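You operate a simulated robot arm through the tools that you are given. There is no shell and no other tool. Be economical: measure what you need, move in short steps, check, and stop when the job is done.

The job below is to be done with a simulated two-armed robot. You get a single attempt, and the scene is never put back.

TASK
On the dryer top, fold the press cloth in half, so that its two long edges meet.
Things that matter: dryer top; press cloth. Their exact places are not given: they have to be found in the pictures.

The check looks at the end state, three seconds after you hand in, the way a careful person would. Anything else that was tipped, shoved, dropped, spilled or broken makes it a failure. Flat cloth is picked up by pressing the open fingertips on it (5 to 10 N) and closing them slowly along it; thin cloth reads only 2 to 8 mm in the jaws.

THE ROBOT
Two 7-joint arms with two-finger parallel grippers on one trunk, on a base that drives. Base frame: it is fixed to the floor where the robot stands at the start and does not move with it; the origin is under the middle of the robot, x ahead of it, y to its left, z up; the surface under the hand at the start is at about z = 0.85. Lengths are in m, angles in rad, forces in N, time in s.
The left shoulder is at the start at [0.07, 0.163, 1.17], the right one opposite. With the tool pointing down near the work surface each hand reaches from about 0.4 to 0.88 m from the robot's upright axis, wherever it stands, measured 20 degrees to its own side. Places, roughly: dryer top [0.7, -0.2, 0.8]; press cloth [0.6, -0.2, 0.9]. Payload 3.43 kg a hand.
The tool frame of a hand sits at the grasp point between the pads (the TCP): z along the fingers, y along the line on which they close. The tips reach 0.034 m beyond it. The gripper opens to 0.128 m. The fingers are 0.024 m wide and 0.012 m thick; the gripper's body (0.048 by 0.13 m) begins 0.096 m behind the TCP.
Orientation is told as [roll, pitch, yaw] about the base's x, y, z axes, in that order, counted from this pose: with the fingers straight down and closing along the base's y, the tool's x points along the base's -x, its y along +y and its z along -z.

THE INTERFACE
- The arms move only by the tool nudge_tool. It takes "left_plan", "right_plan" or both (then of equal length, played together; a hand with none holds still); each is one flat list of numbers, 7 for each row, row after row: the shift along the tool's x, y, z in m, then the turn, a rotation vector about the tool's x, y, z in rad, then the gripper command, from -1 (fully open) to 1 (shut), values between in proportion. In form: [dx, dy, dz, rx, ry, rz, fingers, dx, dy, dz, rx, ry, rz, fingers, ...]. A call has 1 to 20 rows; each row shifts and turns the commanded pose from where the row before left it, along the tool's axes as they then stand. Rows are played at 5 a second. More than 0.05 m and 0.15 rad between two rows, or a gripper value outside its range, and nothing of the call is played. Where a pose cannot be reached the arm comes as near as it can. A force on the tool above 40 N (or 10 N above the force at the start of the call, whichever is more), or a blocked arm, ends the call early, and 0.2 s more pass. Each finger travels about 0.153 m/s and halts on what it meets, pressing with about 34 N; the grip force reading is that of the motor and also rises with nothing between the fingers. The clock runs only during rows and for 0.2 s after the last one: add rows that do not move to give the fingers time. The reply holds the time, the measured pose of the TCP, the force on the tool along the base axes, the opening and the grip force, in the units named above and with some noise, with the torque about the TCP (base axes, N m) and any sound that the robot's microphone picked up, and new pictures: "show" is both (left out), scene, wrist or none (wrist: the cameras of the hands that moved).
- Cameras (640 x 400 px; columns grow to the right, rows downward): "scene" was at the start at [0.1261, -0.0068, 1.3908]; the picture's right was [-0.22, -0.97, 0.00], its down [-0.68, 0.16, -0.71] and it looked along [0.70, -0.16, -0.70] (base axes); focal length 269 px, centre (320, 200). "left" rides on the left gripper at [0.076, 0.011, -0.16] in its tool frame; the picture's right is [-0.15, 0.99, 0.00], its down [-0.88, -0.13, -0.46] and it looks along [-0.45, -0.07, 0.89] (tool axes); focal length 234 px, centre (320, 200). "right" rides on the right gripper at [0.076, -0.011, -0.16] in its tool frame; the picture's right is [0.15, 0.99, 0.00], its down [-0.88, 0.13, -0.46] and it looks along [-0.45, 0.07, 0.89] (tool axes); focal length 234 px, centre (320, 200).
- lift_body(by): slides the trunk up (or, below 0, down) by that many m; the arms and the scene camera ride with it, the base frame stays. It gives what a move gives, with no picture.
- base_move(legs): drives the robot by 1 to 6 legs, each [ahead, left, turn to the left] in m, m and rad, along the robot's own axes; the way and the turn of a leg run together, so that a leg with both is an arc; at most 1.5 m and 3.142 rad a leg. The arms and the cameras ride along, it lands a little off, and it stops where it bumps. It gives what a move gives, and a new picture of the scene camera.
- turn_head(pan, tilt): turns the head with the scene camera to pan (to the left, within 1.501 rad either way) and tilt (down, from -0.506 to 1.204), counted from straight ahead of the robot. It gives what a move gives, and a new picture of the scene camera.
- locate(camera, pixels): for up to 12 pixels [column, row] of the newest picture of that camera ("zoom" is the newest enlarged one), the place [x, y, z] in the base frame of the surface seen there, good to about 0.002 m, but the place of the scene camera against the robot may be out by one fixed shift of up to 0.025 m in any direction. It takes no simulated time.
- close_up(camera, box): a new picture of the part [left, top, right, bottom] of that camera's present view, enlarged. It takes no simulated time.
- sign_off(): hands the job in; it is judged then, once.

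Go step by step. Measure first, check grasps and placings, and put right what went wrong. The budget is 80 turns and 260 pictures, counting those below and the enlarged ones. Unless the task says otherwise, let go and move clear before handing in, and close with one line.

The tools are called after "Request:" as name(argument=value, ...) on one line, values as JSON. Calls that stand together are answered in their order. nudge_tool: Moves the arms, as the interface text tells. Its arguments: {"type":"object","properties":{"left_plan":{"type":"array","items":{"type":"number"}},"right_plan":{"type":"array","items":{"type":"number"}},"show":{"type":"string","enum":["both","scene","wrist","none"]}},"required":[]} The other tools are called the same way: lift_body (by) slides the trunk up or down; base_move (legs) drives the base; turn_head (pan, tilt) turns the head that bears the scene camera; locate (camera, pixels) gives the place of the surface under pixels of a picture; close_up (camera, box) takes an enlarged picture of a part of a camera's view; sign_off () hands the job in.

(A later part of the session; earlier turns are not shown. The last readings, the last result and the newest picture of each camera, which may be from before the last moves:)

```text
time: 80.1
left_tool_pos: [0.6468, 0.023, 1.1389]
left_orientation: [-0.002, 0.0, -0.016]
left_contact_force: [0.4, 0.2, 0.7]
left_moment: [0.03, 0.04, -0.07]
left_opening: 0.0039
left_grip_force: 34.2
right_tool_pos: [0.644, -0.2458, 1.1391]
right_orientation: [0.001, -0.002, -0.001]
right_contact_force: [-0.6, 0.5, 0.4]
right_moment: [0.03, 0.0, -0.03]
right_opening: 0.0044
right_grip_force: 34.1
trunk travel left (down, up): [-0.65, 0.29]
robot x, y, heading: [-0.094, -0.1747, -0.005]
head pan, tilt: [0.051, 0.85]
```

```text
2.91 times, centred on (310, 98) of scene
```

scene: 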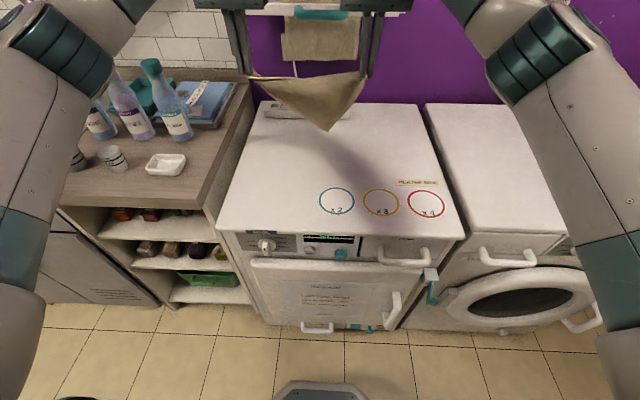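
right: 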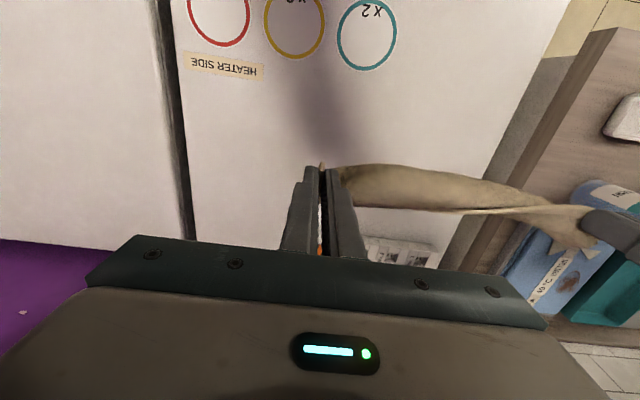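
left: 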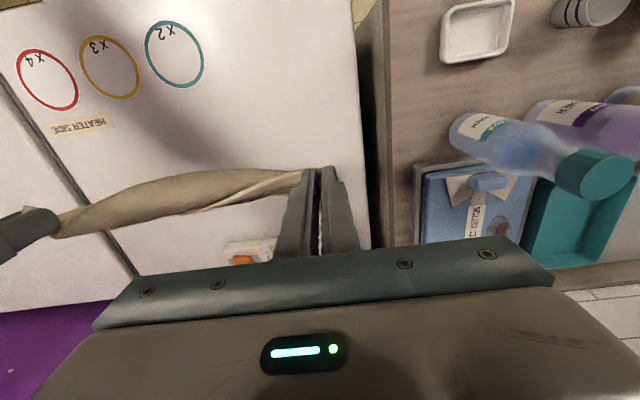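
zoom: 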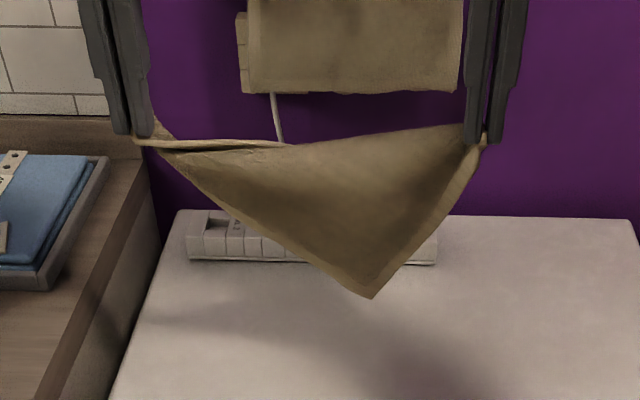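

It's a clear triangle with its lower corner at about scene (327,132). I'll measure its sides.

Request:
locate(camera="scene", pixels=[[327, 131], [359, 87], [363, 80], [262, 83], [300, 80], [340, 78], [290, 107], [345, 110], [320, 100]])

Request:
close_up(camera="left", box=[20, 140, 360, 260])

Request:
close_up(camera="right", box=[300, 140, 620, 270])

```text
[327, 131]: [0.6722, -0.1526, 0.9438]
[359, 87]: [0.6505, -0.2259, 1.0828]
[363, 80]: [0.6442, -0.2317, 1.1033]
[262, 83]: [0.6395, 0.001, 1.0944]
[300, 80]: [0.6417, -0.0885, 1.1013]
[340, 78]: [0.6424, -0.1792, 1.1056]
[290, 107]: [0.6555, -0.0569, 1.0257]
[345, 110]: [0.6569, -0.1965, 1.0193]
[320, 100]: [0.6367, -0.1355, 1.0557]
```

```text
1.88 times, centred on (190, 200) of left
```

zoom: 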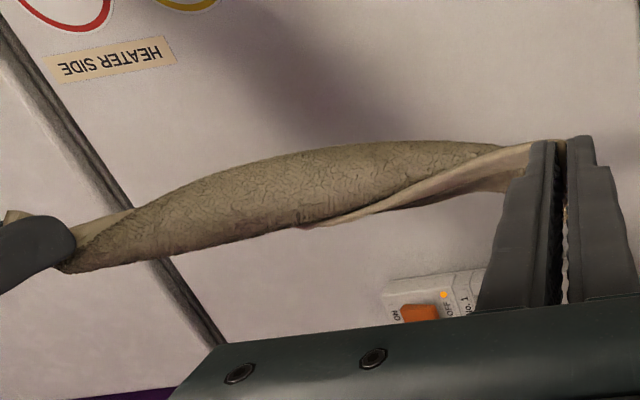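

```text
2.00 times, centred on (460, 205) of right
```

zoom: 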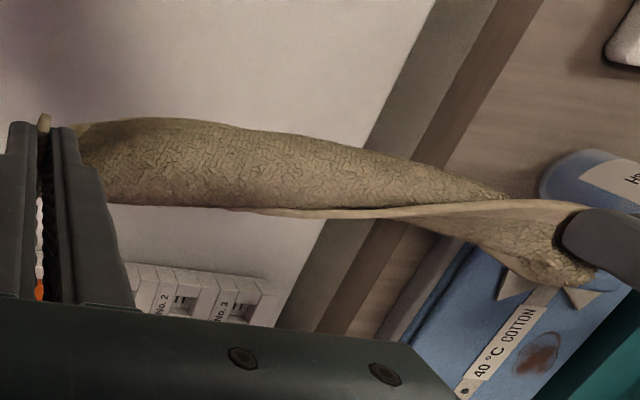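

The right side of the triangle is about a short edge long, so A and C are probably diagonal corners. I'll spread more to confirm and stretch it out.

Request:
nudge_tool(left_plan=[0, 0.008, 0, 0, 0, 0, 1, 0, 0.008, 0, 0, 0, 0, 1, 0, 0.008, 0, 0, 0, 0, 1, 0, 0, 0, 0, 0, 0, 1, 0, 0, 0, 0, 0, 0, 1], right_plan=[0, -0.008, 0, 0, 0, 0, 1, 0, -0.008, 0, 0, 0, 0, 1, 0, -0.008, 0, 0, 0, 0, 1, 0, 0, 0, 0, 0, 0, 1, 0, 0, 0, 0, 0, 0, 1], show="scene")

Request:
close_up(camera="scene", box=[200, 30, 420, 165])

```text
time: 81.3
left_tool_pos: [0.6474, 0.048, 1.1387]
left_orientation: [-0.003, 0.001, -0.016]
left_contact_force: [-0.2, -0.1, -0.6]
left_moment: [0.03, -0.04, -0.04]
left_opening: 0.0041
left_grip_force: 34.0
right_tool_pos: [0.6436, -0.2697, 1.1381]
right_orientation: [0.0, -0.001, -0.001]
right_contact_force: [0.3, 0.6, 0.0]
right_moment: [0.04, -0.01, -0.01]
right_opening: 0.0046
right_grip_force: 34.0
trunk travel left (down, up): [-0.65, 0.29]
robot x, y, heading: [-0.0921, -0.1713, -0.005]
head pan, tilt: [0.051, 0.85]
```

scene: 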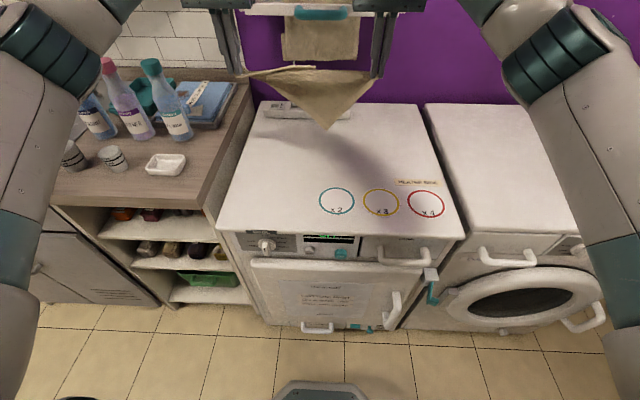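

```text
2.91 times, centred on (310, 98) of scene
```

zoom: 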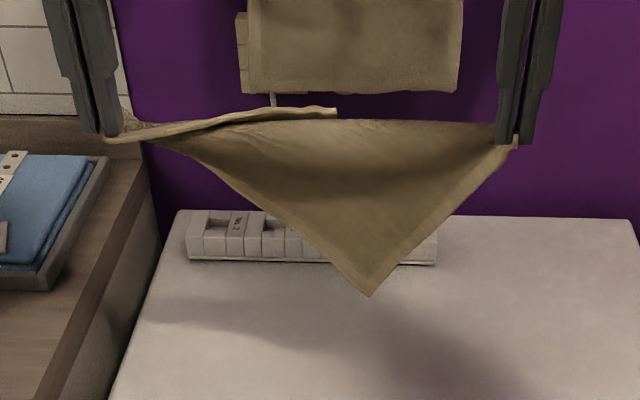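

They are diagonal corners: the gap is 0.318 m and still slack, and the fourth corner shows at (319,67). I'll lay it in one go: move toward the robot, touch the lower corner down at the front, then drag back while lowering.

Request:
nudge_tool(left_plan=[0.036, -0.01, 0.0075, 0, 0, 0, 1, 0.036, -0.01, 0.0075, 0, 0, 0, 1, 0.036, -0.01, 0.0075, 0, 0, 0, 1, 0.036, -0.01, 0.0075, 0, 0, 0, 1, 0, 0, 0.02, 0, 0, 0, 1, 0, 0, 0.02, 0, 0, 0, 1, 0, 0, 0.02, 0, 0, 0, 1, -0.019, 0, 0.0155, 0, 0, 0, 1, -0.019, 0, 0.0155, 0, 0, 0, 1, -0.019, 0, 0.0155, 0, 0, 0, 1, -0.019, 0, 0.0155, 0, 0, 0, 1, -0.019, 0, 0.0155, 0, 0, 0, 1, -0.019, 0, 0.0155, 0, 0, 0, 1, -0.019, 0, 0.0155, 0, 0, 0, 1, -0.019, 0, 0.0155, 0, 0, 0, 1, -0.019, 0, 0.0155, 0, 0, 0, 1, 0, 0, 0, 0, 0, 0, 1], right_plan=[0.036, -0.013, 0.0075, 0, 0, 0, 1, 0.036, -0.013, 0.0075, 0, 0, 0, 1, 0.036, -0.013, 0.0075, 0, 0, 0, 1, 0.036, -0.013, 0.0075, 0, 0, 0, 1, 0, 0, 0.02, 0, 0, 0, 1, 0, 0, 0.02, 0, 0, 0, 1, 0, 0, 0.02, 0, 0, 0, 1, -0.019, 0, 0.0155, 0, 0, 0, 1, -0.019, 0, 0.0155, 0, 0, 0, 1, -0.019, 0, 0.0155, 0, 0, 0, 1, -0.019, 0, 0.0155, 0, 0, 0, 1, -0.019, 0, 0.0155, 0, 0, 0, 1, -0.019, 0, 0.0155, 0, 0, 0, 1, -0.019, 0, 0.0155, 0, 0, 0, 1, -0.019, 0, 0.0155, 0, 0, 0, 1, -0.019, 0, 0.0155, 0, 0, 0, 1, 0, 0, 0, 0, 0, 0, 1])

Request:
close_up(camera="scene", box=[200, 80, 440, 230])

```text
time: 84.9
left_tool_pos: [0.6711, 0.0052, 0.9121]
left_orientation: [-0.001, 0.0, -0.016]
left_contact_force: [-0.2, -1.4, -0.4]
left_moment: [-0.04, -0.04, -0.04]
left_opening: 0.0041
left_grip_force: 33.3
right_tool_pos: [0.6728, -0.3252, 0.9096]
right_orientation: [0.0, -0.002, 0.002]
right_contact_force: [0.2, 0.9, -0.8]
right_moment: [0.07, -0.01, 0.01]
right_opening: 0.0044
right_grip_force: 33.7
trunk travel left (down, up): [-0.65, 0.29]
robot x, y, heading: [-0.0924, -0.1757, -0.009]
head pan, tilt: [0.051, 0.85]
```

scene: 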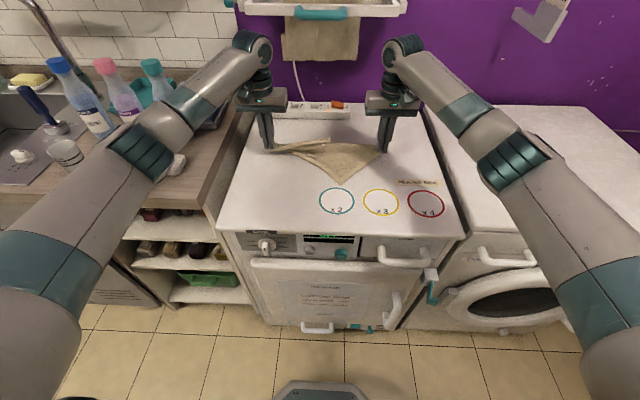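
right: 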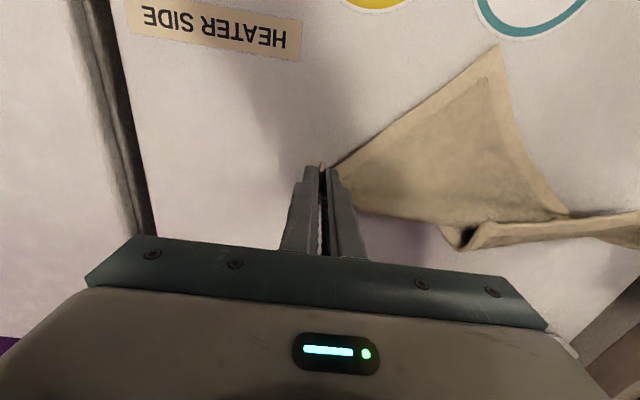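
left: 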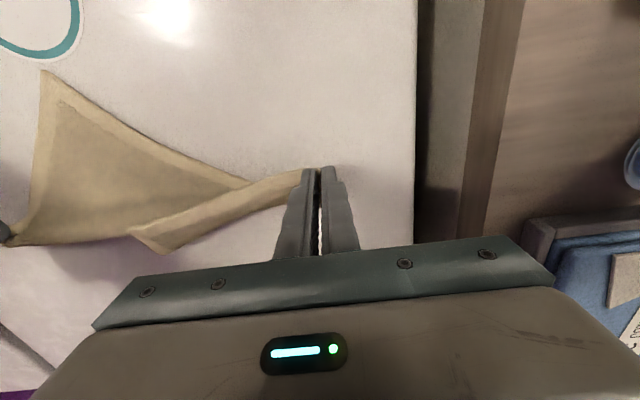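

```text
2.67 times, centred on (320, 155) of scene
```

zoom: 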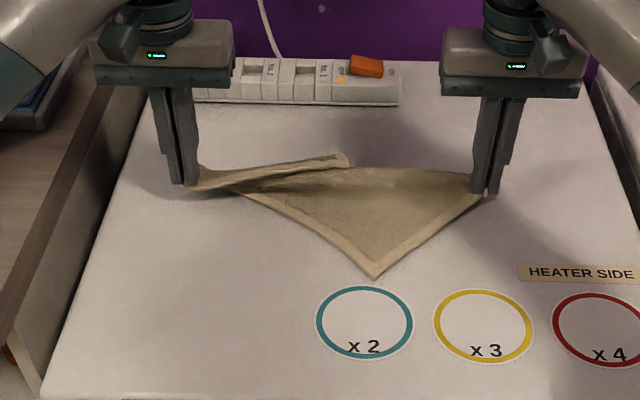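

The front half is spread out flat, with its front corner at (0.54,-0.17). The back corner D is only folded over near scene (332,143). I'll set both held corners down, release, and lift clear to view it.

Request:
nudge_tool(left_plan=[0, 0.003, 0.012, 0, 0, 0, 1, 0, 0.003, 0.008, 0, 0, 0, 1, 0, 0, 0, 0, 0, 0, 0.7, 0, 0, 0, 0, 0, 0, 0.4, 0, 0, 0, 0, 0, 0, 0.4, 0, 0, -0.03, 0, 0, 0, 0.4, 0, 0, -0.04, 0, 0, 0, 0.4, 0, 0, -0.04, 0, 0, 0, 0.4, 0, 0, 0, 0, 0, 0, 0.4], right_plan=[0, -0.003, 0.012, 0, 0, 0, 1, 0, -0.003, 0.006, 0, 0, 0, 1, 0, 0, 0, 0, 0, 0, 0.7, 0, 0, 0, 0, 0, 0, 0.4, 0, 0, 0, 0, 0, 0, 0.4, 0, 0, -0.03, 0, 0, 0, 0.4, 0, 0, -0.04, 0, 0, 0, 0.4, 0, 0, -0.04, 0, 0, 0, 0.4, 0, 0, 0, 0, 0, 0, 0.4], show="wrist")

Request:
base_move(legs=[[0.06, 0, 0]])

Request:
close_up(camera="scene", box=[200, 80, 440, 230])

Request:
close_up(camera="left", box=[0, 0, 400, 250])

```text
time: 86.9
left_tool_pos: [0.6728, 0.0095, 1.001]
left_orientation: [-0.001, 0.003, -0.017]
left_contact_force: [1.0, -0.4, -0.4]
left_moment: [-0.02, 0.02, 0.0]
left_opening: 0.0385
left_grip_force: 0.0
right_tool_pos: [0.6737, -0.3267, 0.9994]
right_orientation: [-0.001, 0.0, -0.001]
right_contact_force: [0.2, -0.2, -0.2]
right_moment: [-0.02, 0.05, -0.02]
right_opening: 0.0382
right_grip_force: 0.0
trunk travel left (down, up): [-0.65, 0.29]
robot x, y, heading: [-0.0931, -0.1745, -0.005]
head pan, tilt: [0.051, 0.85]
```

right: 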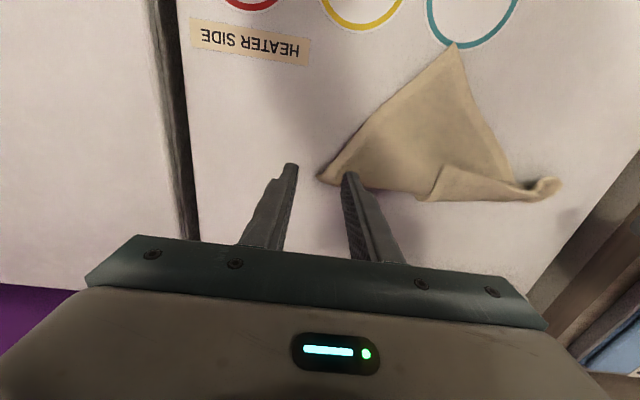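
left: 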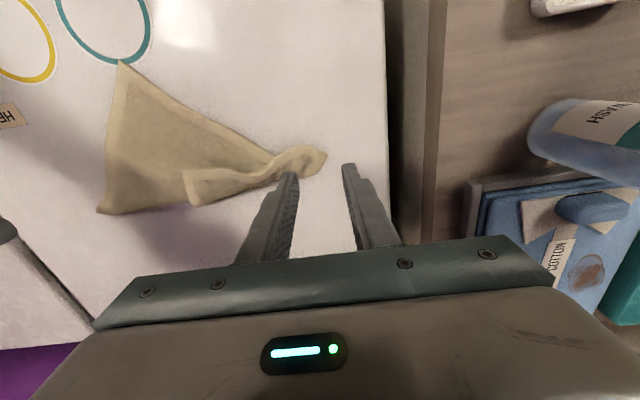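

```text
time: 87.9
left_tool_pos: [0.7295, 0.0095, 1.0002]
left_orientation: [-0.003, 0.0, -0.016]
left_contact_force: [0.6, -0.4, 0.7]
left_moment: [-0.01, 0.0, -0.01]
left_opening: 0.0383
left_grip_force: 0.1
right_tool_pos: [0.7304, -0.3264, 0.9999]
right_orientation: [0.001, -0.001, 0.001]
right_contact_force: [-0.2, -0.7, 0.2]
right_moment: [0.03, 0.05, -0.01]
right_opening: 0.0384
right_grip_force: 0.2
trunk travel left (down, up): [-0.65, 0.29]
robot x, y, heading: [-0.0373, -0.1765, -0.004]
head pan, tilt: [0.051, 0.85]
```

scene: 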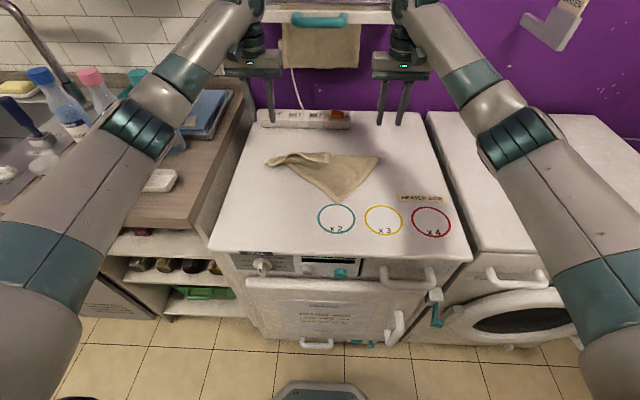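

```text
2.67 times, centred on (320, 155) of scene
```

zoom: 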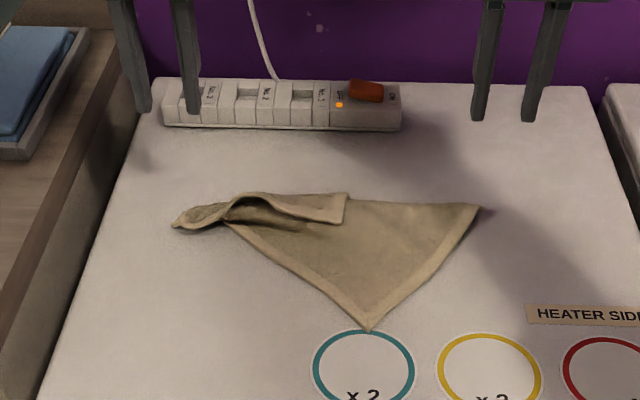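

```text
1.60 times, centred on (200, 125) of left
```

zoom: 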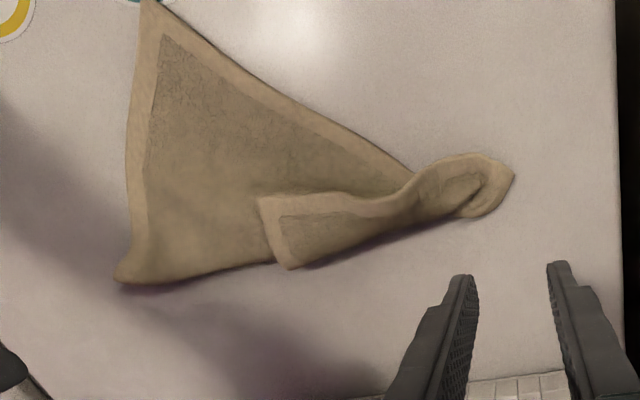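

D's flap now lies on top of the flat triangle, with its hemmed corner at (258,197) in the left zoom. I'll locate all the corners.

Request:
locate(camera="left", pixels=[[94, 5], [76, 173], [163, 126], [179, 163], [318, 111], [255, 108], [200, 125], [175, 140], [295, 115]])

```text
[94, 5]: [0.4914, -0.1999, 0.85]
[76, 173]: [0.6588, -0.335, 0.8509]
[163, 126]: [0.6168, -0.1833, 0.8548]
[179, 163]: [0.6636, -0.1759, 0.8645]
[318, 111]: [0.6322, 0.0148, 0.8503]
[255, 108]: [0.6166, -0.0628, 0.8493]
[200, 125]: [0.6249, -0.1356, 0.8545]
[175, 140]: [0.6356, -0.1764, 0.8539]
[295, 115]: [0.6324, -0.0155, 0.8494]
```

AD is a long edge, so if the left hand takes D and the right takes A, I can lift the whole cloth by that edge and do the proper fold directly. I'm moving both hands to just above those corners.

Request:
nudge_tool(left_plan=[0.0199, -0.0345, 0.008, 0, 0, 0, 0.61, 0.0199, -0.0345, 0.008, 0, 0, 0, 0.61, 0.0199, -0.0345, 0.008, 0, 0, 0, 0.61, 0.0199, -0.0345, 0.008, 0, 0, 0, 0.61, 0.0199, -0.0345, 0.008, 0, 0, 0.016, 0.61, 0, 0, 0.02, 0, 0, 0, 0.61, 0, 0, 0.02, 0, 0, 0, 0.61, 0, 0, 0.015, 0, 0, 0, 0.61, 0, 0, 0, 0, 0, 0, 0.61], right_plan=[0.0154, 0.001, 0.008, 0, 0, 0, 0.375, 0.0154, 0.001, 0.008, 0, 0, 0, 0.375, 0.0154, 0.001, 0.008, 0, 0, 0, 0.375, 0.0154, 0.001, 0.008, 0, 0, 0, 0.375, 0.0154, 0.001, 0.008, 0, 0, 0, 0.375, 0, 0, 0.02, 0, 0, 0, 0.375, 0, 0, 0.02, 0, 0, 0, 0.375, 0, 0, 0.02, 0, 0, 0, 0.375, 0, 0, 0, 0, 0, 0, 0.375], show="wrist")

Request:
close_up(camera="left", box=[180, 60, 420, 220])

Request:
close_up(camera="right", box=[220, 60, 460, 220])

```text
time: 89.9
left_tool_pos: [0.6301, -0.1623, 0.9046]
left_orientation: [-0.001, -0.001, -0.03]
left_contact_force: [0.5, 0.6, 0.5]
left_moment: [0.0, 0.01, -0.01]
left_opening: 0.0249
left_grip_force: 0.1
right_tool_pos: [0.6522, -0.3206, 0.8986]
right_orientation: [0.0, -0.001, -0.001]
right_contact_force: [-0.7, -0.1, 0.4]
right_moment: [-0.02, -0.03, -0.03]
right_opening: 0.04
right_grip_force: 0.1
trunk travel left (down, up): [-0.65, 0.29]
robot x, y, heading: [-0.0368, -0.173, -0.011]
head pan, tilt: [0.051, 0.85]
```

right: 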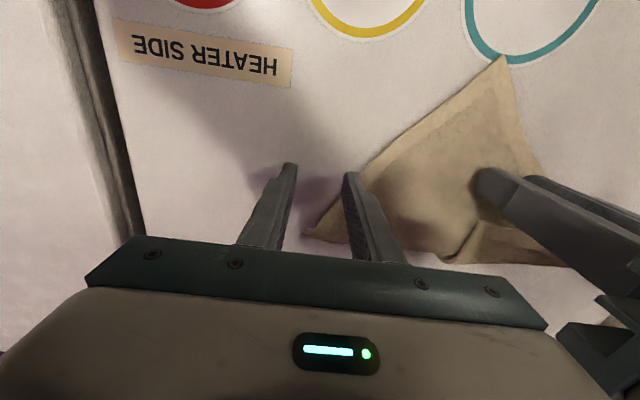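
left: 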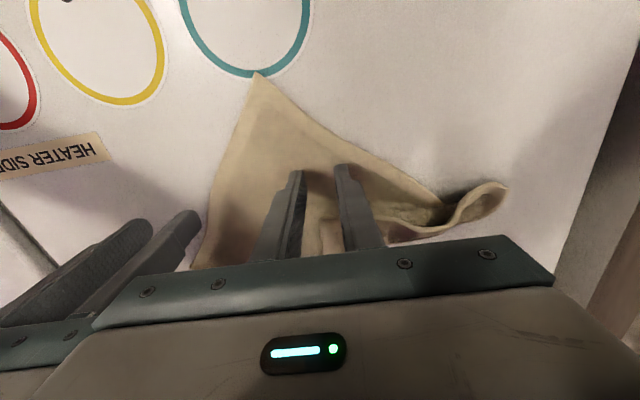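

```text
2.50 times, centred on (300, 140) of left
```

zoom: 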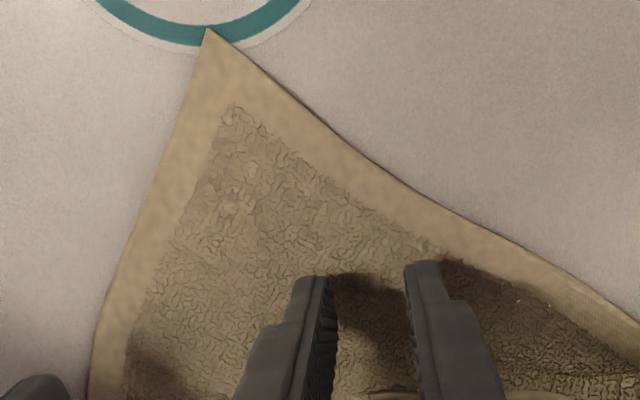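

```text
2.50 times, centred on (340, 140) of right
```

zoom: 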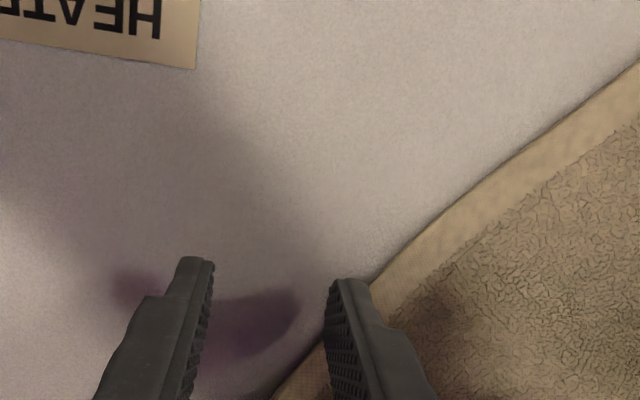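

Those locate values came from the picture taken before the base moved, so the targets were off by about 5 cm. I'll measure again from the fresh pictures.

Request:
locate(camera="right", pixels=[[309, 234], [330, 215], [503, 60], [447, 261], [466, 226], [540, 262], [400, 250]])

Request:
locate(camera="left", pixels=[[257, 76], [325, 224], [328, 244], [440, 200], [505, 188], [195, 262], [400, 225], [470, 215]])

Request:
close_up(camera="left", box=[280, 150, 520, 250])

Request:
close_up(camera="scene", box=[240, 120, 400, 220])

```text
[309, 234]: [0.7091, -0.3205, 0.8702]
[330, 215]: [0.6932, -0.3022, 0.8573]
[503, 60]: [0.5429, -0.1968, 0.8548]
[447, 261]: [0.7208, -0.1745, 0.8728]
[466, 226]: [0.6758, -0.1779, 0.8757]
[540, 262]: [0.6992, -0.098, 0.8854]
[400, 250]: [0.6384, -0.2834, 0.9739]
```

```text
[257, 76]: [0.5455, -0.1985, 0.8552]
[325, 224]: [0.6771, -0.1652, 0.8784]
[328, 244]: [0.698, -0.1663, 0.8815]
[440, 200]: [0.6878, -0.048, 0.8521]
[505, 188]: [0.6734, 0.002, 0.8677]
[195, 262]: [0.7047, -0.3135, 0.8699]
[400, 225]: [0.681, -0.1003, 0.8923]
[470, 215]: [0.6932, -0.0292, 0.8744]
```

```text
2.67 times, centred on (400, 200) of left
```

zoom: 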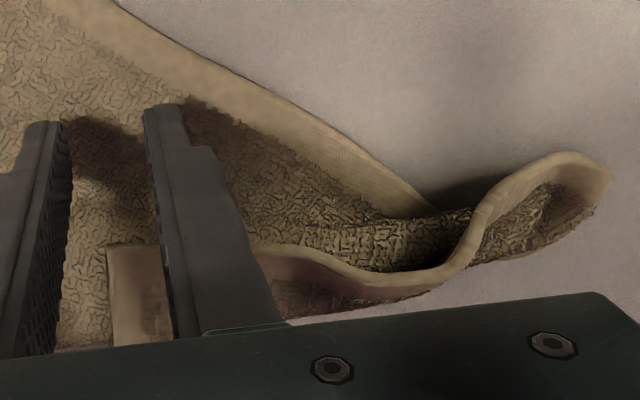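

```text
4.00 times, centred on (320, 170) of scene
```

zoom: 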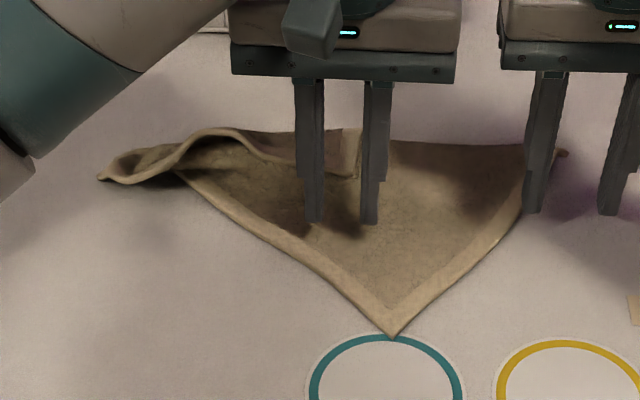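

The true positions are A (0.709,-0.320) and D (0.676,-0.178), with D's flap standing about 2 cm above the lower layer. I'll move both hands back over them and come down.

Request:
nudge_tool(left_plan=[0, 0, -0.015, 0, 0, 0, 0.375, -0.029, 0, 0, 0, 0, 0, 0.375, -0.029, 0, 0, 0, 0, 0, 0.375, 0, 0, 0.012, 0, 0, 0, 0.375, 0, 0, 0.008, 0, 0, 0, 0.375, 0, 0, 0, 0, 0, 0, 0.375], right_plan=[0, 0, -0.015, 0, 0, 0, 0.375, -0.0255, 0.004, 0, 0, 0, 0, 0.375, -0.0255, 0.004, 0, 0, 0, 0, 0.375, 0, 0, 0.014, 0, 0, 0, 0.375, 0, 0, 0.009, 0, 0, 0, 0.375, 0, 0, 0, 0, 0, 0, 0.375], show="wrist")

```text
time: 91.3
left_tool_pos: [0.6862, -0.1633, 0.9002]
left_orientation: [-0.002, 0.001, -0.031]
left_contact_force: [0.1, 0.0, 1.3]
left_moment: [0.0, -0.04, 0.0]
left_opening: 0.0399
left_grip_force: 0.1
right_tool_pos: [0.7055, -0.3148, 0.8925]
right_orientation: [0.002, -0.004, 0.0]
right_contact_force: [0.8, 0.0, 0.2]
right_moment: [0.01, -0.01, -0.02]
right_opening: 0.0398
right_grip_force: 0.1
trunk travel left (down, up): [-0.65, 0.29]
robot x, y, heading: [-0.0328, -0.1761, -0.01]
head pan, tilt: [0.051, 0.85]
```

right: 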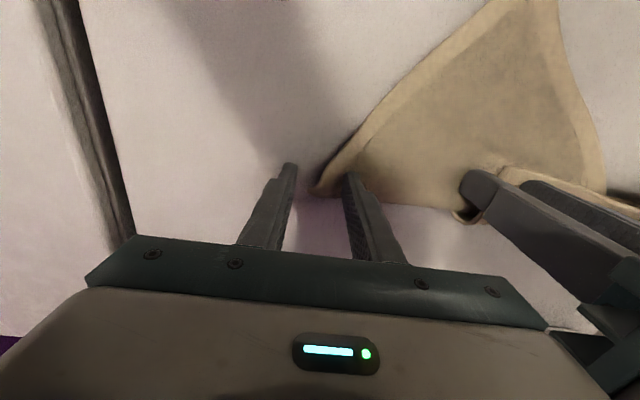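
left: 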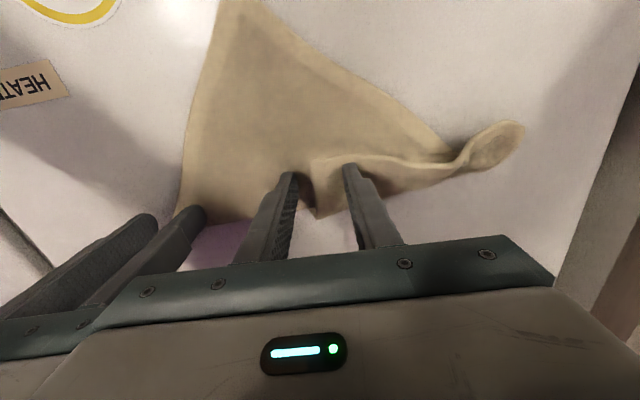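

D's hemmed end lies between the left fingers and A's tip between the right ones. I'll press slightly, close slowly, and lift a bit.

Request:
nudge_tool(left_plan=[0, 0, 0.003, 0, 0, 0, 0.375, 0, 0, 0.001, 0, 0, 0, 0.375, 0, 0, 0, 0, 0, 0, 0.45, 0, 0, 0, 0, 0, 0, 0.52, 0, 0, 0, 0, 0, 0, 0.59, 0, 0, 0, 0, 0, 0, 0.66, 0, 0, 0, 0, 0, 0, 0.73, 0, 0, 0, 0, 0, 0, 0.8, 0, 0, 0, 0, 0, 0, 0.9, 0, 0, 0, 0, 0, 0, 1, 0, 0, 0, 0, 0, 0, 1, 0, 0, 0, 0, 0, 0, 1, 0, 0, -0.015, 0, 0, 0, 1, 0, 0, -0.02, 0, 0, 0, 1, 0, 0, 0, 0, 0, 0, 1], right_plan=[0, 0, 0.003, 0, 0, 0, 0.375, 0, 0, 0.002, 0, 0, 0, 0.375, 0, 0, 0, 0, 0, 0, 0.45, 0, 0, 0, 0, 0, 0, 0.52, 0, 0, 0, 0, 0, 0, 0.59, 0, 0, 0, 0, 0, 0, 0.66, 0, 0, 0, 0, 0, 0, 0.73, 0, 0, 0, 0, 0, 0, 0.8, 0, 0, 0, 0, 0, 0, 0.9, 0, 0, 0, 0, 0, 0, 1, 0, 0, 0, 0, 0, 0, 1, 0, 0, 0, 0, 0, 0, 1, 0, 0, -0.015, 0, 0, 0, 1, 0, 0, -0.02, 0, 0, 0, 1, 0, 0, 0, 0, 0, 0, 1], show="wrist")

```text
time: 94.5
left_tool_pos: [0.6858, -0.165, 0.9297]
left_orientation: [0.001, 0.002, -0.031]
left_contact_force: [0.5, -1.8, -0.3]
left_moment: [-0.08, -0.01, -0.04]
left_opening: 0.0058
left_grip_force: 33.3
right_tool_pos: [0.7062, -0.3164, 0.9209]
right_orientation: [-0.001, 0.0, 0.0]
right_contact_force: [0.4, 1.1, 0.0]
right_moment: [0.06, -0.02, 0.04]
right_opening: 0.0028
right_grip_force: 34.0
trunk travel left (down, up): [-0.65, 0.29]
robot x, y, heading: [-0.0366, -0.1743, -0.005]
head pan, tilt: [0.051, 0.85]
```

right: 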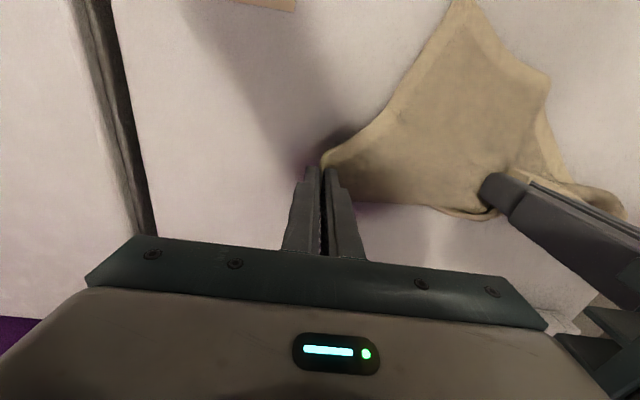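
left: 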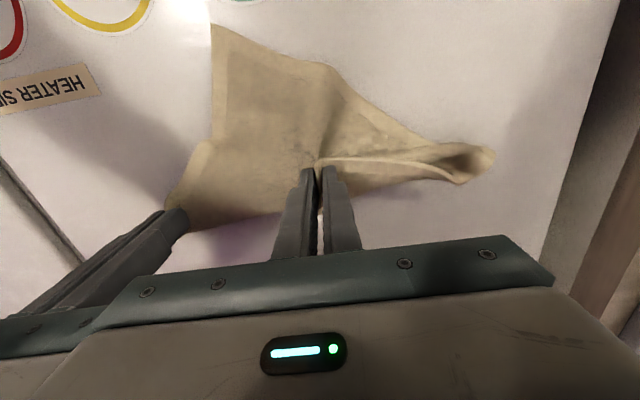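

The left jaw reads 5.8 mm and a ridge runs through the lower layer at (325,100), so it caught both layers. I'll let go with the left, rise, and turn it 90° so the fingers close across the raised flap from its sides instead of pressing down through it. The right keeps holding A.

Request:
nudge_tool(left_plan=[0, 0, 0.025, 0, 0, 0, 1, 0, 0, 0, 0, 0, 0, 0.5, 0, 0, 0, 0, 0, 0, 0.2, 0, 0, -0.03, 0, 0, 0, 0.2, 0, 0, -0.035, 0, 0, 0, 0.2, 0, 0, 0, 0, 0, 0.1407, 0.0, 0, 0, 0, 0, 0, 0.1407, 0.0, 0, 0, 0, 0, 0, 0.1407, 0.0, 0, 0, 0, 0, 0, 0.1407, 0.0, 0, 0, 0, 0, 0, 0.1407, 0.0, 0, 0, 0, 0, 0, 0.1407, 0.0, 0, 0, 0, 0, 0, 0.1407, 0.0, 0, 0, 0, 0, 0, 0.1407, 0.0, 0, 0, 0, 0, 0, 0.1407, 0.0, 0, 0, 0, 0, 0, 0.1407, 0.0, 0, 0, 0, 0, 0, 0.1407, 0.0, 0, 0, 0, 0, 0, 0, 0], show="both")

Request:
close_up(camera="scene", box=[240, 120, 400, 220])

```text
time: 98.1
left_tool_pos: [0.6852, -0.1633, 0.9732]
left_orientation: [0.0, -0.003, -1.58]
left_contact_force: [0.7, -0.1, -0.2]
left_moment: [0.02, -0.01, -0.02]
left_opening: 0.0639
left_grip_force: 0.1
right_tool_pos: [0.7049, -0.3155, 0.9218]
right_orientation: [0.0, -0.003, -0.001]
right_contact_force: [-0.8, 0.5, 0.1]
right_moment: [0.03, 0.01, -0.01]
right_opening: 0.0027
right_grip_force: 34.2
trunk travel left (down, up): [-0.65, 0.29]
robot x, y, heading: [-0.0352, -0.1802, -0.011]
head pan, tilt: [0.051, 0.85]
```

scene: 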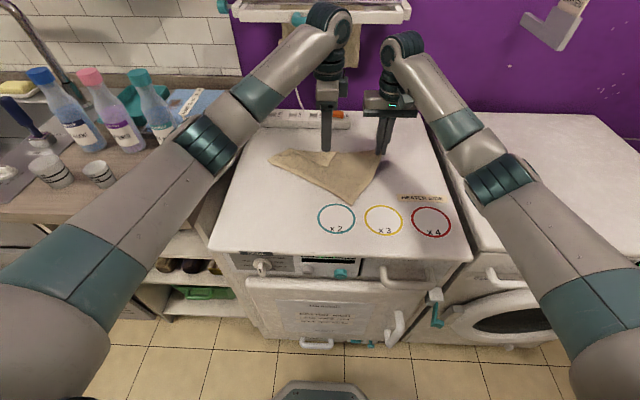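
left: 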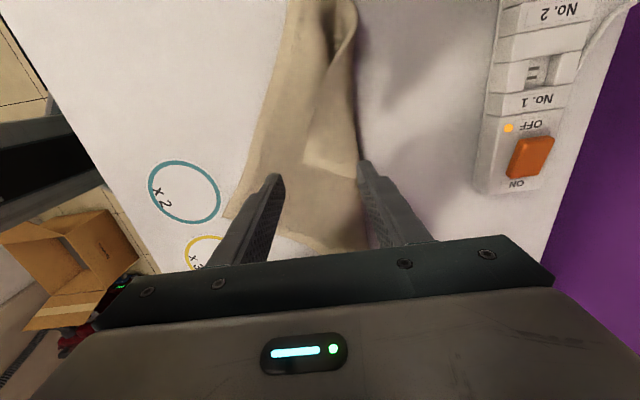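

```text
4.00 times, centred on (320, 170) of scene
```

zoom: 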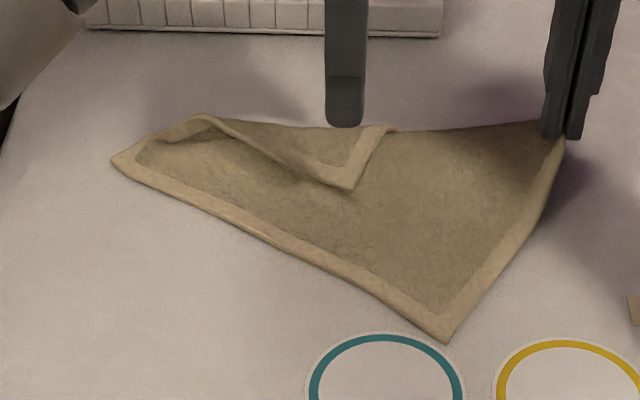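

The cloth is now well spread: C, E and the whole front long edge lie flat, and only D's corner is folded over, with its tip at (303,162) in the left view. I'll measure it.

Request:
locate(camera="left", pixels=[[306, 160], [330, 165], [352, 172], [345, 140], [355, 130], [320, 110], [350, 100], [230, 215], [340, 155]])

Request:
locate(camera="scene", pixels=[[327, 166], [337, 152], [349, 203], [271, 160], [300, 150], [320, 158]])

```text
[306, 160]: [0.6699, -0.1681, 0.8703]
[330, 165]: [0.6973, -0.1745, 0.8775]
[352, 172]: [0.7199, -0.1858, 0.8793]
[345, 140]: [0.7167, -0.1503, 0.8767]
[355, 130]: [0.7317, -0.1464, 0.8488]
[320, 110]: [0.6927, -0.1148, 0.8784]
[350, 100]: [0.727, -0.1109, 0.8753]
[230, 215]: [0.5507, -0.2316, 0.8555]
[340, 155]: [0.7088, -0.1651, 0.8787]
```

```text
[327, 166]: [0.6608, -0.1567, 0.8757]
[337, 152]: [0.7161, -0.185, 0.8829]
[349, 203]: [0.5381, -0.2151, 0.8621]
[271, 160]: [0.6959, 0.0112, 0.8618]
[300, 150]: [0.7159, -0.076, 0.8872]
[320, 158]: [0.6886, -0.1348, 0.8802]
```

D's flap spans x 0.668 to 0.727 and stands up to z≈0.878. I'll straddle it along x with a 75 mm opening, go down without pressing, close, and lift a little.

Request:
nudge_tool(left_plan=[0, 0.013, 0.01, 0, 0, 0, -0.17, 0, 0, 0.03, 0, 0, 0, -0.17, 0, 0, 0.024, 0, 0, 0, -0.17, 0, 0, 0.009, 0, 0, 0, -0.17, 0, 0, 0, 0, 0, 0, 0, 0, 0, 0, 0, 0, 0, 0.2, 0, 0, 0, 0, 0, 0, 0.4, 0, 0, 0, 0, 0, 0, 0.6, 0, 0, 0, 0, 0, 0, 0.8, 0, 0, 0, 0, 0, 0, 1, 0, 0, 0, 0, 0, 0, 1, 0, 0, 0, 0, 0, 0, 1, 0, 0, -0.015, 0, 0, 0, 1, 0, 0, -0.02, 0, 0, 0, 1, 0, 0, -0.02, 0, 0, 0, 1, 0, 0, 0, 0, 0, 0, 1], show="both")

Request:
close_up(camera="scene", box=[240, 100, 400, 220])

```text
time: 101.5
left_tool_pos: [0.6999, -0.1652, 0.9537]
left_orientation: [-0.003, -0.002, -1.58]
left_contact_force: [0.3, -0.8, -0.3]
left_moment: [-0.02, -0.01, 0.06]
left_opening: 0.0096
left_grip_force: 34.2
right_tool_pos: [0.7042, -0.314, 0.922]
right_orientation: [0.0, -0.001, 0.001]
right_contact_force: [-0.3, 0.3, 0.1]
right_moment: [-0.02, 0.01, 0.0]
right_opening: 0.0028
right_grip_force: 34.4
trunk travel left (down, up): [-0.65, 0.29]
robot x, y, heading: [-0.0393, -0.1755, -0.01]
head pan, tilt: [0.051, 0.85]
```

scene: 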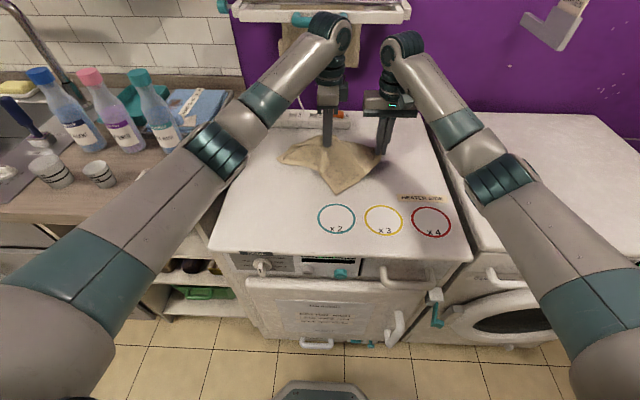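
left: 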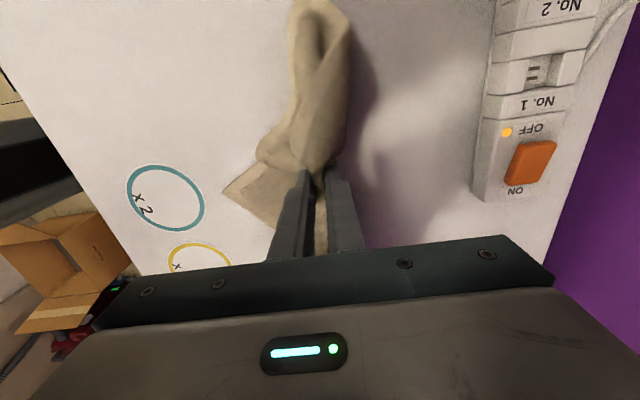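

```text
3.33 times, centred on (320, 160) of scene
```

zoom: 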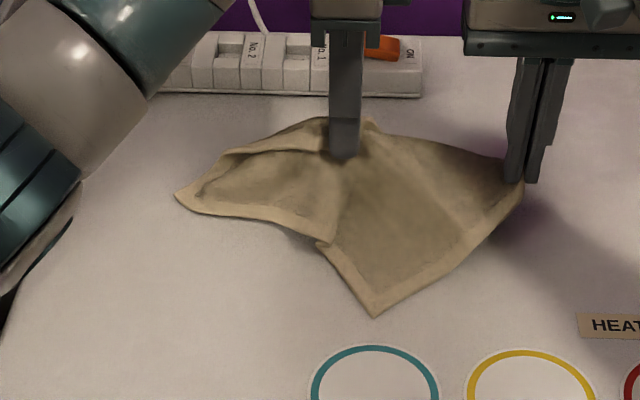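

That caught several layers again (9.6 mm). I'll set it back down and open, then try something simpler: pushing the standing flap's hem backward with a fingertip so it rolls over.

Request:
nudge_tool(left_plan=[0, 0, 0.025, 0, 0, 0, 1, 0, 0, 0.025, 0, 0, 0, 1, 0, 0, 0, 0, 0, 0, 0.6, 0, 0, 0, 0, 0, 0, 0.2, 0, 0, 0, 0, 0, 0, -0.1, 0, 0, 0, 0, 0, 0, -0.3, 0, 0, -0.03, 0, 0, 0, -0.3, 0, 0, -0.04, 0, 0, 0, -0.3, 0, -0.045, 0, 0, 0, 0, 1, 0, -0.035, 0, 0, 0, 0, 1, 0, 0, 0, 0, 0, 0, 1], right_plan=[0, 0, 0.005, 0, 0, 0, 1, 0, -0.005, 0.005, 0, 0, 0, 1, 0, 0, 0, 0, 0, 0, 1, 0, 0, 0, 0, 0, 0, 1, 0, 0, 0, 0, 0, 0, 1, 0, 0, 0, 0, 0, 0, 1, 0, -0.005, 0, 0, 0, 0, 1, 0, -0.005, 0, 0, 0, 0, 1, 0, 0, 0, 0, 0, 0, 1, 0, 0, 0, 0, 0, 0, 1, 0, 0, 0, 0, 0, 0, 1], show="both")

Request:
close_up(camera="scene", box=[240, 100, 400, 220])

```text
time: 103.9
left_tool_pos: [0.6175, -0.165, 0.9759]
left_orientation: [-0.003, 0.0, -1.577]
left_contact_force: [-0.1, -0.6, -0.6]
left_moment: [0.01, 0.04, 0.0]
left_opening: 0.0
left_grip_force: 33.2
right_tool_pos: [0.7058, -0.3288, 0.9119]
right_orientation: [-0.001, -0.002, -0.001]
right_contact_force: [-0.3, 0.4, -0.5]
right_moment: [-0.01, 0.02, -0.01]
right_opening: 0.0027
right_grip_force: 34.0
trunk travel left (down, up): [-0.65, 0.29]
robot x, y, heading: [-0.034, -0.1773, -0.008]
head pan, tilt: [0.051, 0.85]
```

scene: 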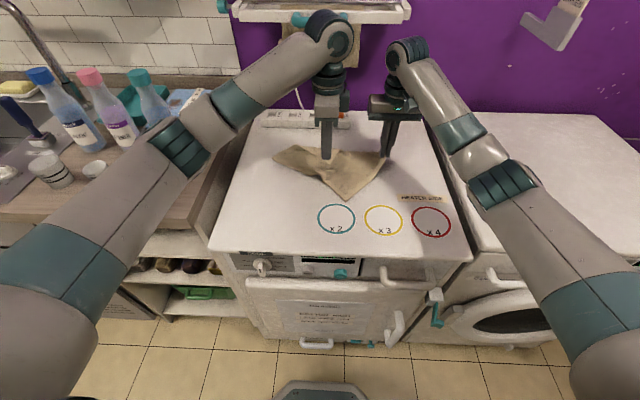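
right: 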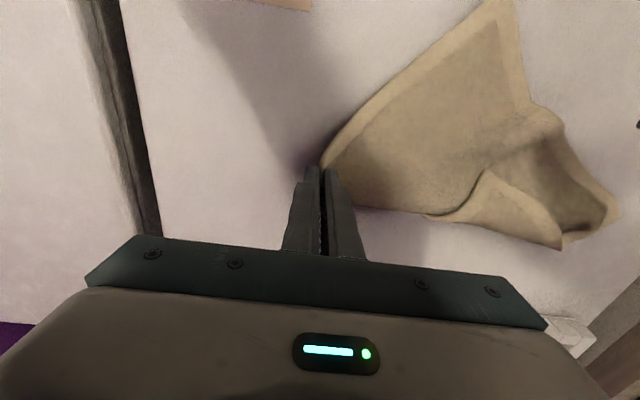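
left: 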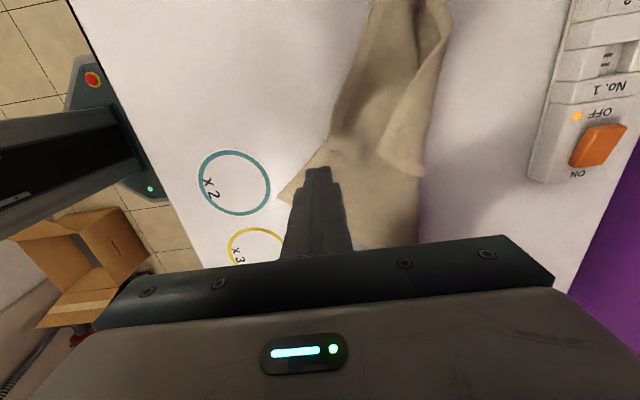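

```text
3.33 times, centred on (320, 160) of scene
```

zoom: 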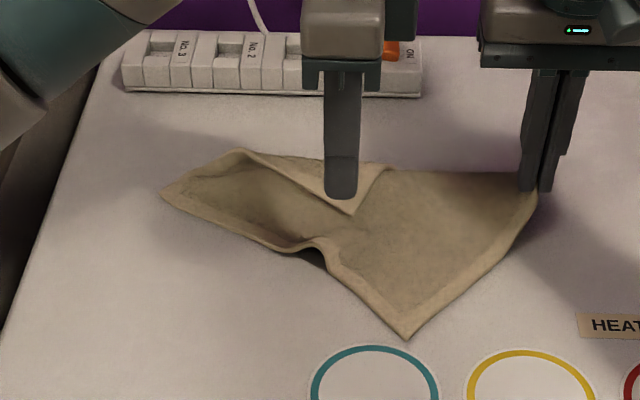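

D's flap is still on top, at (395,155) in the left view. With the left fingers closed and just above the lower layer, I'll push its hem straight back past the fold line.

Request:
nudge_tool(left_plan=[0.012, 0, 0.03, 0, 0, 0, 1, 0, 0, 0.03, 0, 0, 0, 1, 0, 0, 0.016, 0, 0, 0, 1, 0, 0.02, 0, 0, 0, 0, 1, 0, 0.02, 0, 0, 0, 0, 1, 0, 0.02, 0, 0, 0, 0, 1, 0, 0.02, 0, 0, 0, 0, 1, 0, 0.02, 0, 0, 0, 0, 1, 0, 0.02, 0, 0, 0, 0, 1, 0, 0.02, 0, 0, 0, 0, 1, 0, 0.02, 0, 0, 0, 0, 1, 0, 0.01, 0, 0, 0, 0, 1, 0, 0, -0.04, 0, 0, 0, 1, 0, 0, -0.04, 0, 0, 0, 1], show="both")

Request:
close_up(camera="scene", box=[240, 100, 400, 220])

```text
time: 107.1
left_tool_pos: [0.7465, -0.1515, 0.9092]
left_orientation: [-0.094, 0.001, -1.578]
left_contact_force: [0.2, -0.4, -0.6]
left_moment: [-0.01, 0.0, 0.01]
left_opening: 0.0003
left_grip_force: 32.9
left hand out of reach, approached as far as the arm can: row 11, 12
right_tool_pos: [0.7026, -0.3279, 0.9162]
right_orientation: [0.001, -0.003, 0.002]
right_contact_force: [0.1, 0.7, 0.2]
right_moment: [-0.01, 0.02, -0.02]
right_opening: 0.0027
right_grip_force: 33.8
trunk travel left (down, up): [-0.65, 0.29]
robot x, y, heading: [-0.0393, -0.1762, -0.011]
head pan, tilt: [0.051, 0.85]
stopped in row 14 (left hand): the arm was blocked; the commanded pose is now the measured one
```

scene: 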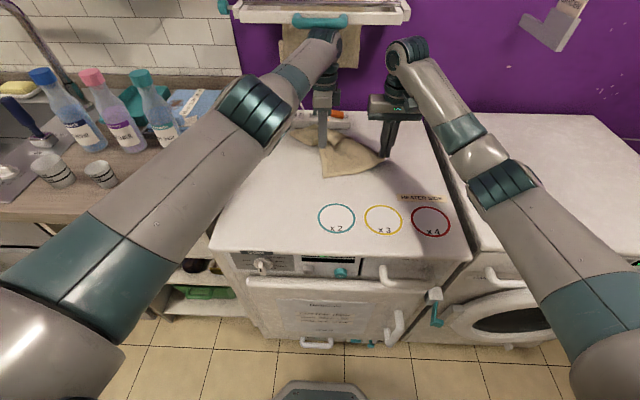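
left: 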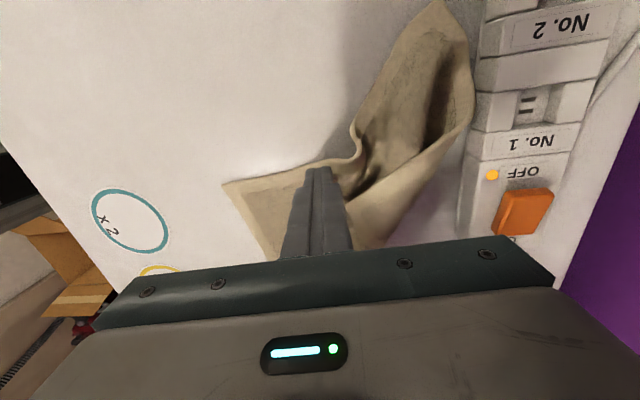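

```text
3.33 times, centred on (320, 160) of scene
```

zoom: 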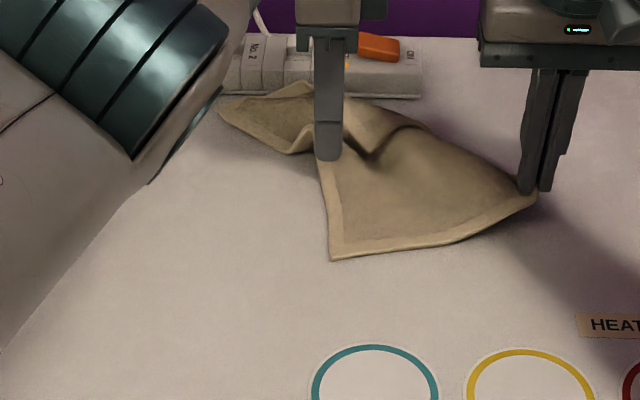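

Pushing moved the lower layer too, but it left E as a clean single-layer corner at scene (323,189), and the right hand still holds its neighbour A. If the left takes E, the whole cloth will hang freely from the short edge AE and unfold by gravity. I'll measure E and bring the left hand back to zero yaw.

Request:
locate(camera="scene", pixels=[[323, 189], [325, 186], [345, 187], [322, 175], [310, 130]])

Request:
locate(camera="left", pixels=[[226, 185], [240, 183], [240, 205], [440, 10], [470, 100]])

Request:
nudge_tool(left_plan=[0, -0.01, -0.03, 0, 0, 0, 1, 0, -0.02, -0.03, 0, 0, 0, 1, 0.02, -0.03, -0.02, -0.047, 0, 0, 0.6, 0.02, -0.03, 0, -0.047, 0, 0, 0.6, 0, -0.02, 0, 0, 0, -0.1435, 0.5, 0, 0, 0, 0, 0, -0.1435, 0.5, 0, 0, 0, 0, 0, -0.1435, 0.5, 0, 0, 0, 0, 0, -0.1435, 0.5, 0, 0, 0, 0, 0, -0.1435, 0.5, 0, 0, 0, 0, 0, -0.1435, 0.375, 0, 0, 0, 0, 0, -0.1435, 0.375, 0, 0, 0, 0, 0, -0.1435, 0.375, 0, 0, 0, 0, 0, -0.1435, 0.375, 0, 0, 0, 0, 0, -0.1435, 0.375, 0, 0, 0, 0, 0, -0.1435, 0.375, 0, 0, 0, 0, 0, 0, 0.375], show="both")

```text
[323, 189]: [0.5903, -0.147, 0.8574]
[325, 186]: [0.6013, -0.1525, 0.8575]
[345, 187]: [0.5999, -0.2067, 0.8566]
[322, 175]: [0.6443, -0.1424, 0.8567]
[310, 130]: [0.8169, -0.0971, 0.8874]
```

```text
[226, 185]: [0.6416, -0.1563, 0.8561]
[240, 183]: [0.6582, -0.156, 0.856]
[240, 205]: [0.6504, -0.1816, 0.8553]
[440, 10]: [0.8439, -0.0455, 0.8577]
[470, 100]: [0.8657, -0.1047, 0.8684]
```

```text
time: 110.5
left_tool_pos: [0.6479, -0.1104, 0.9984]
left_orientation: [0.002, -0.004, 0.002]
left_contact_force: [-0.1, 0.9, 0.2]
left_moment: [0.02, 0.02, 0.01]
left_opening: 0.0397
left_grip_force: 0.0
right_tool_pos: [0.7038, -0.3283, 0.9117]
right_orientation: [-0.001, -0.003, 0.002]
right_contact_force: [-0.7, -0.4, -0.3]
right_moment: [-0.01, 0.0, -0.05]
right_opening: 0.0029
right_grip_force: 34.4
trunk travel left (down, up): [-0.65, 0.29]
robot x, y, heading: [-0.0378, -0.1735, -0.011]
head pan, tilt: [0.051, 0.85]
```

scene: 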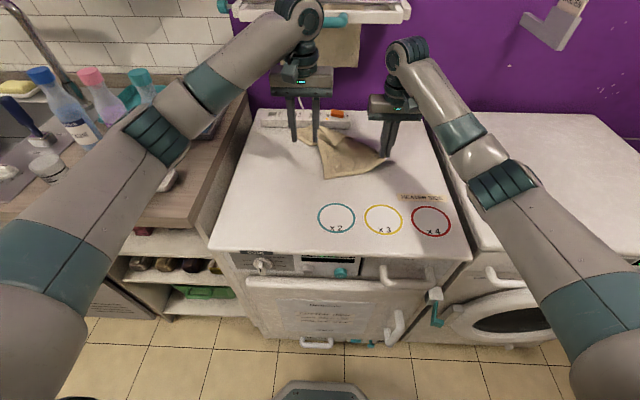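
left: 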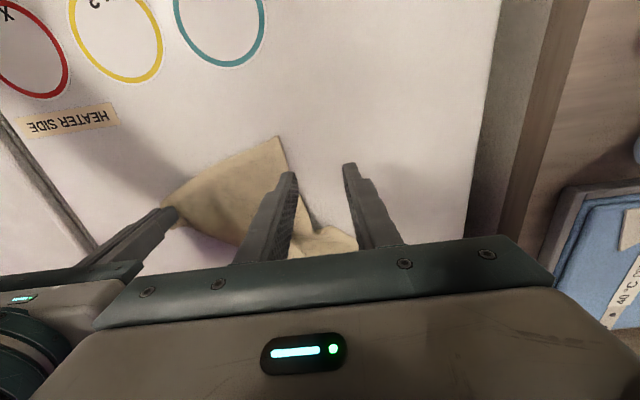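

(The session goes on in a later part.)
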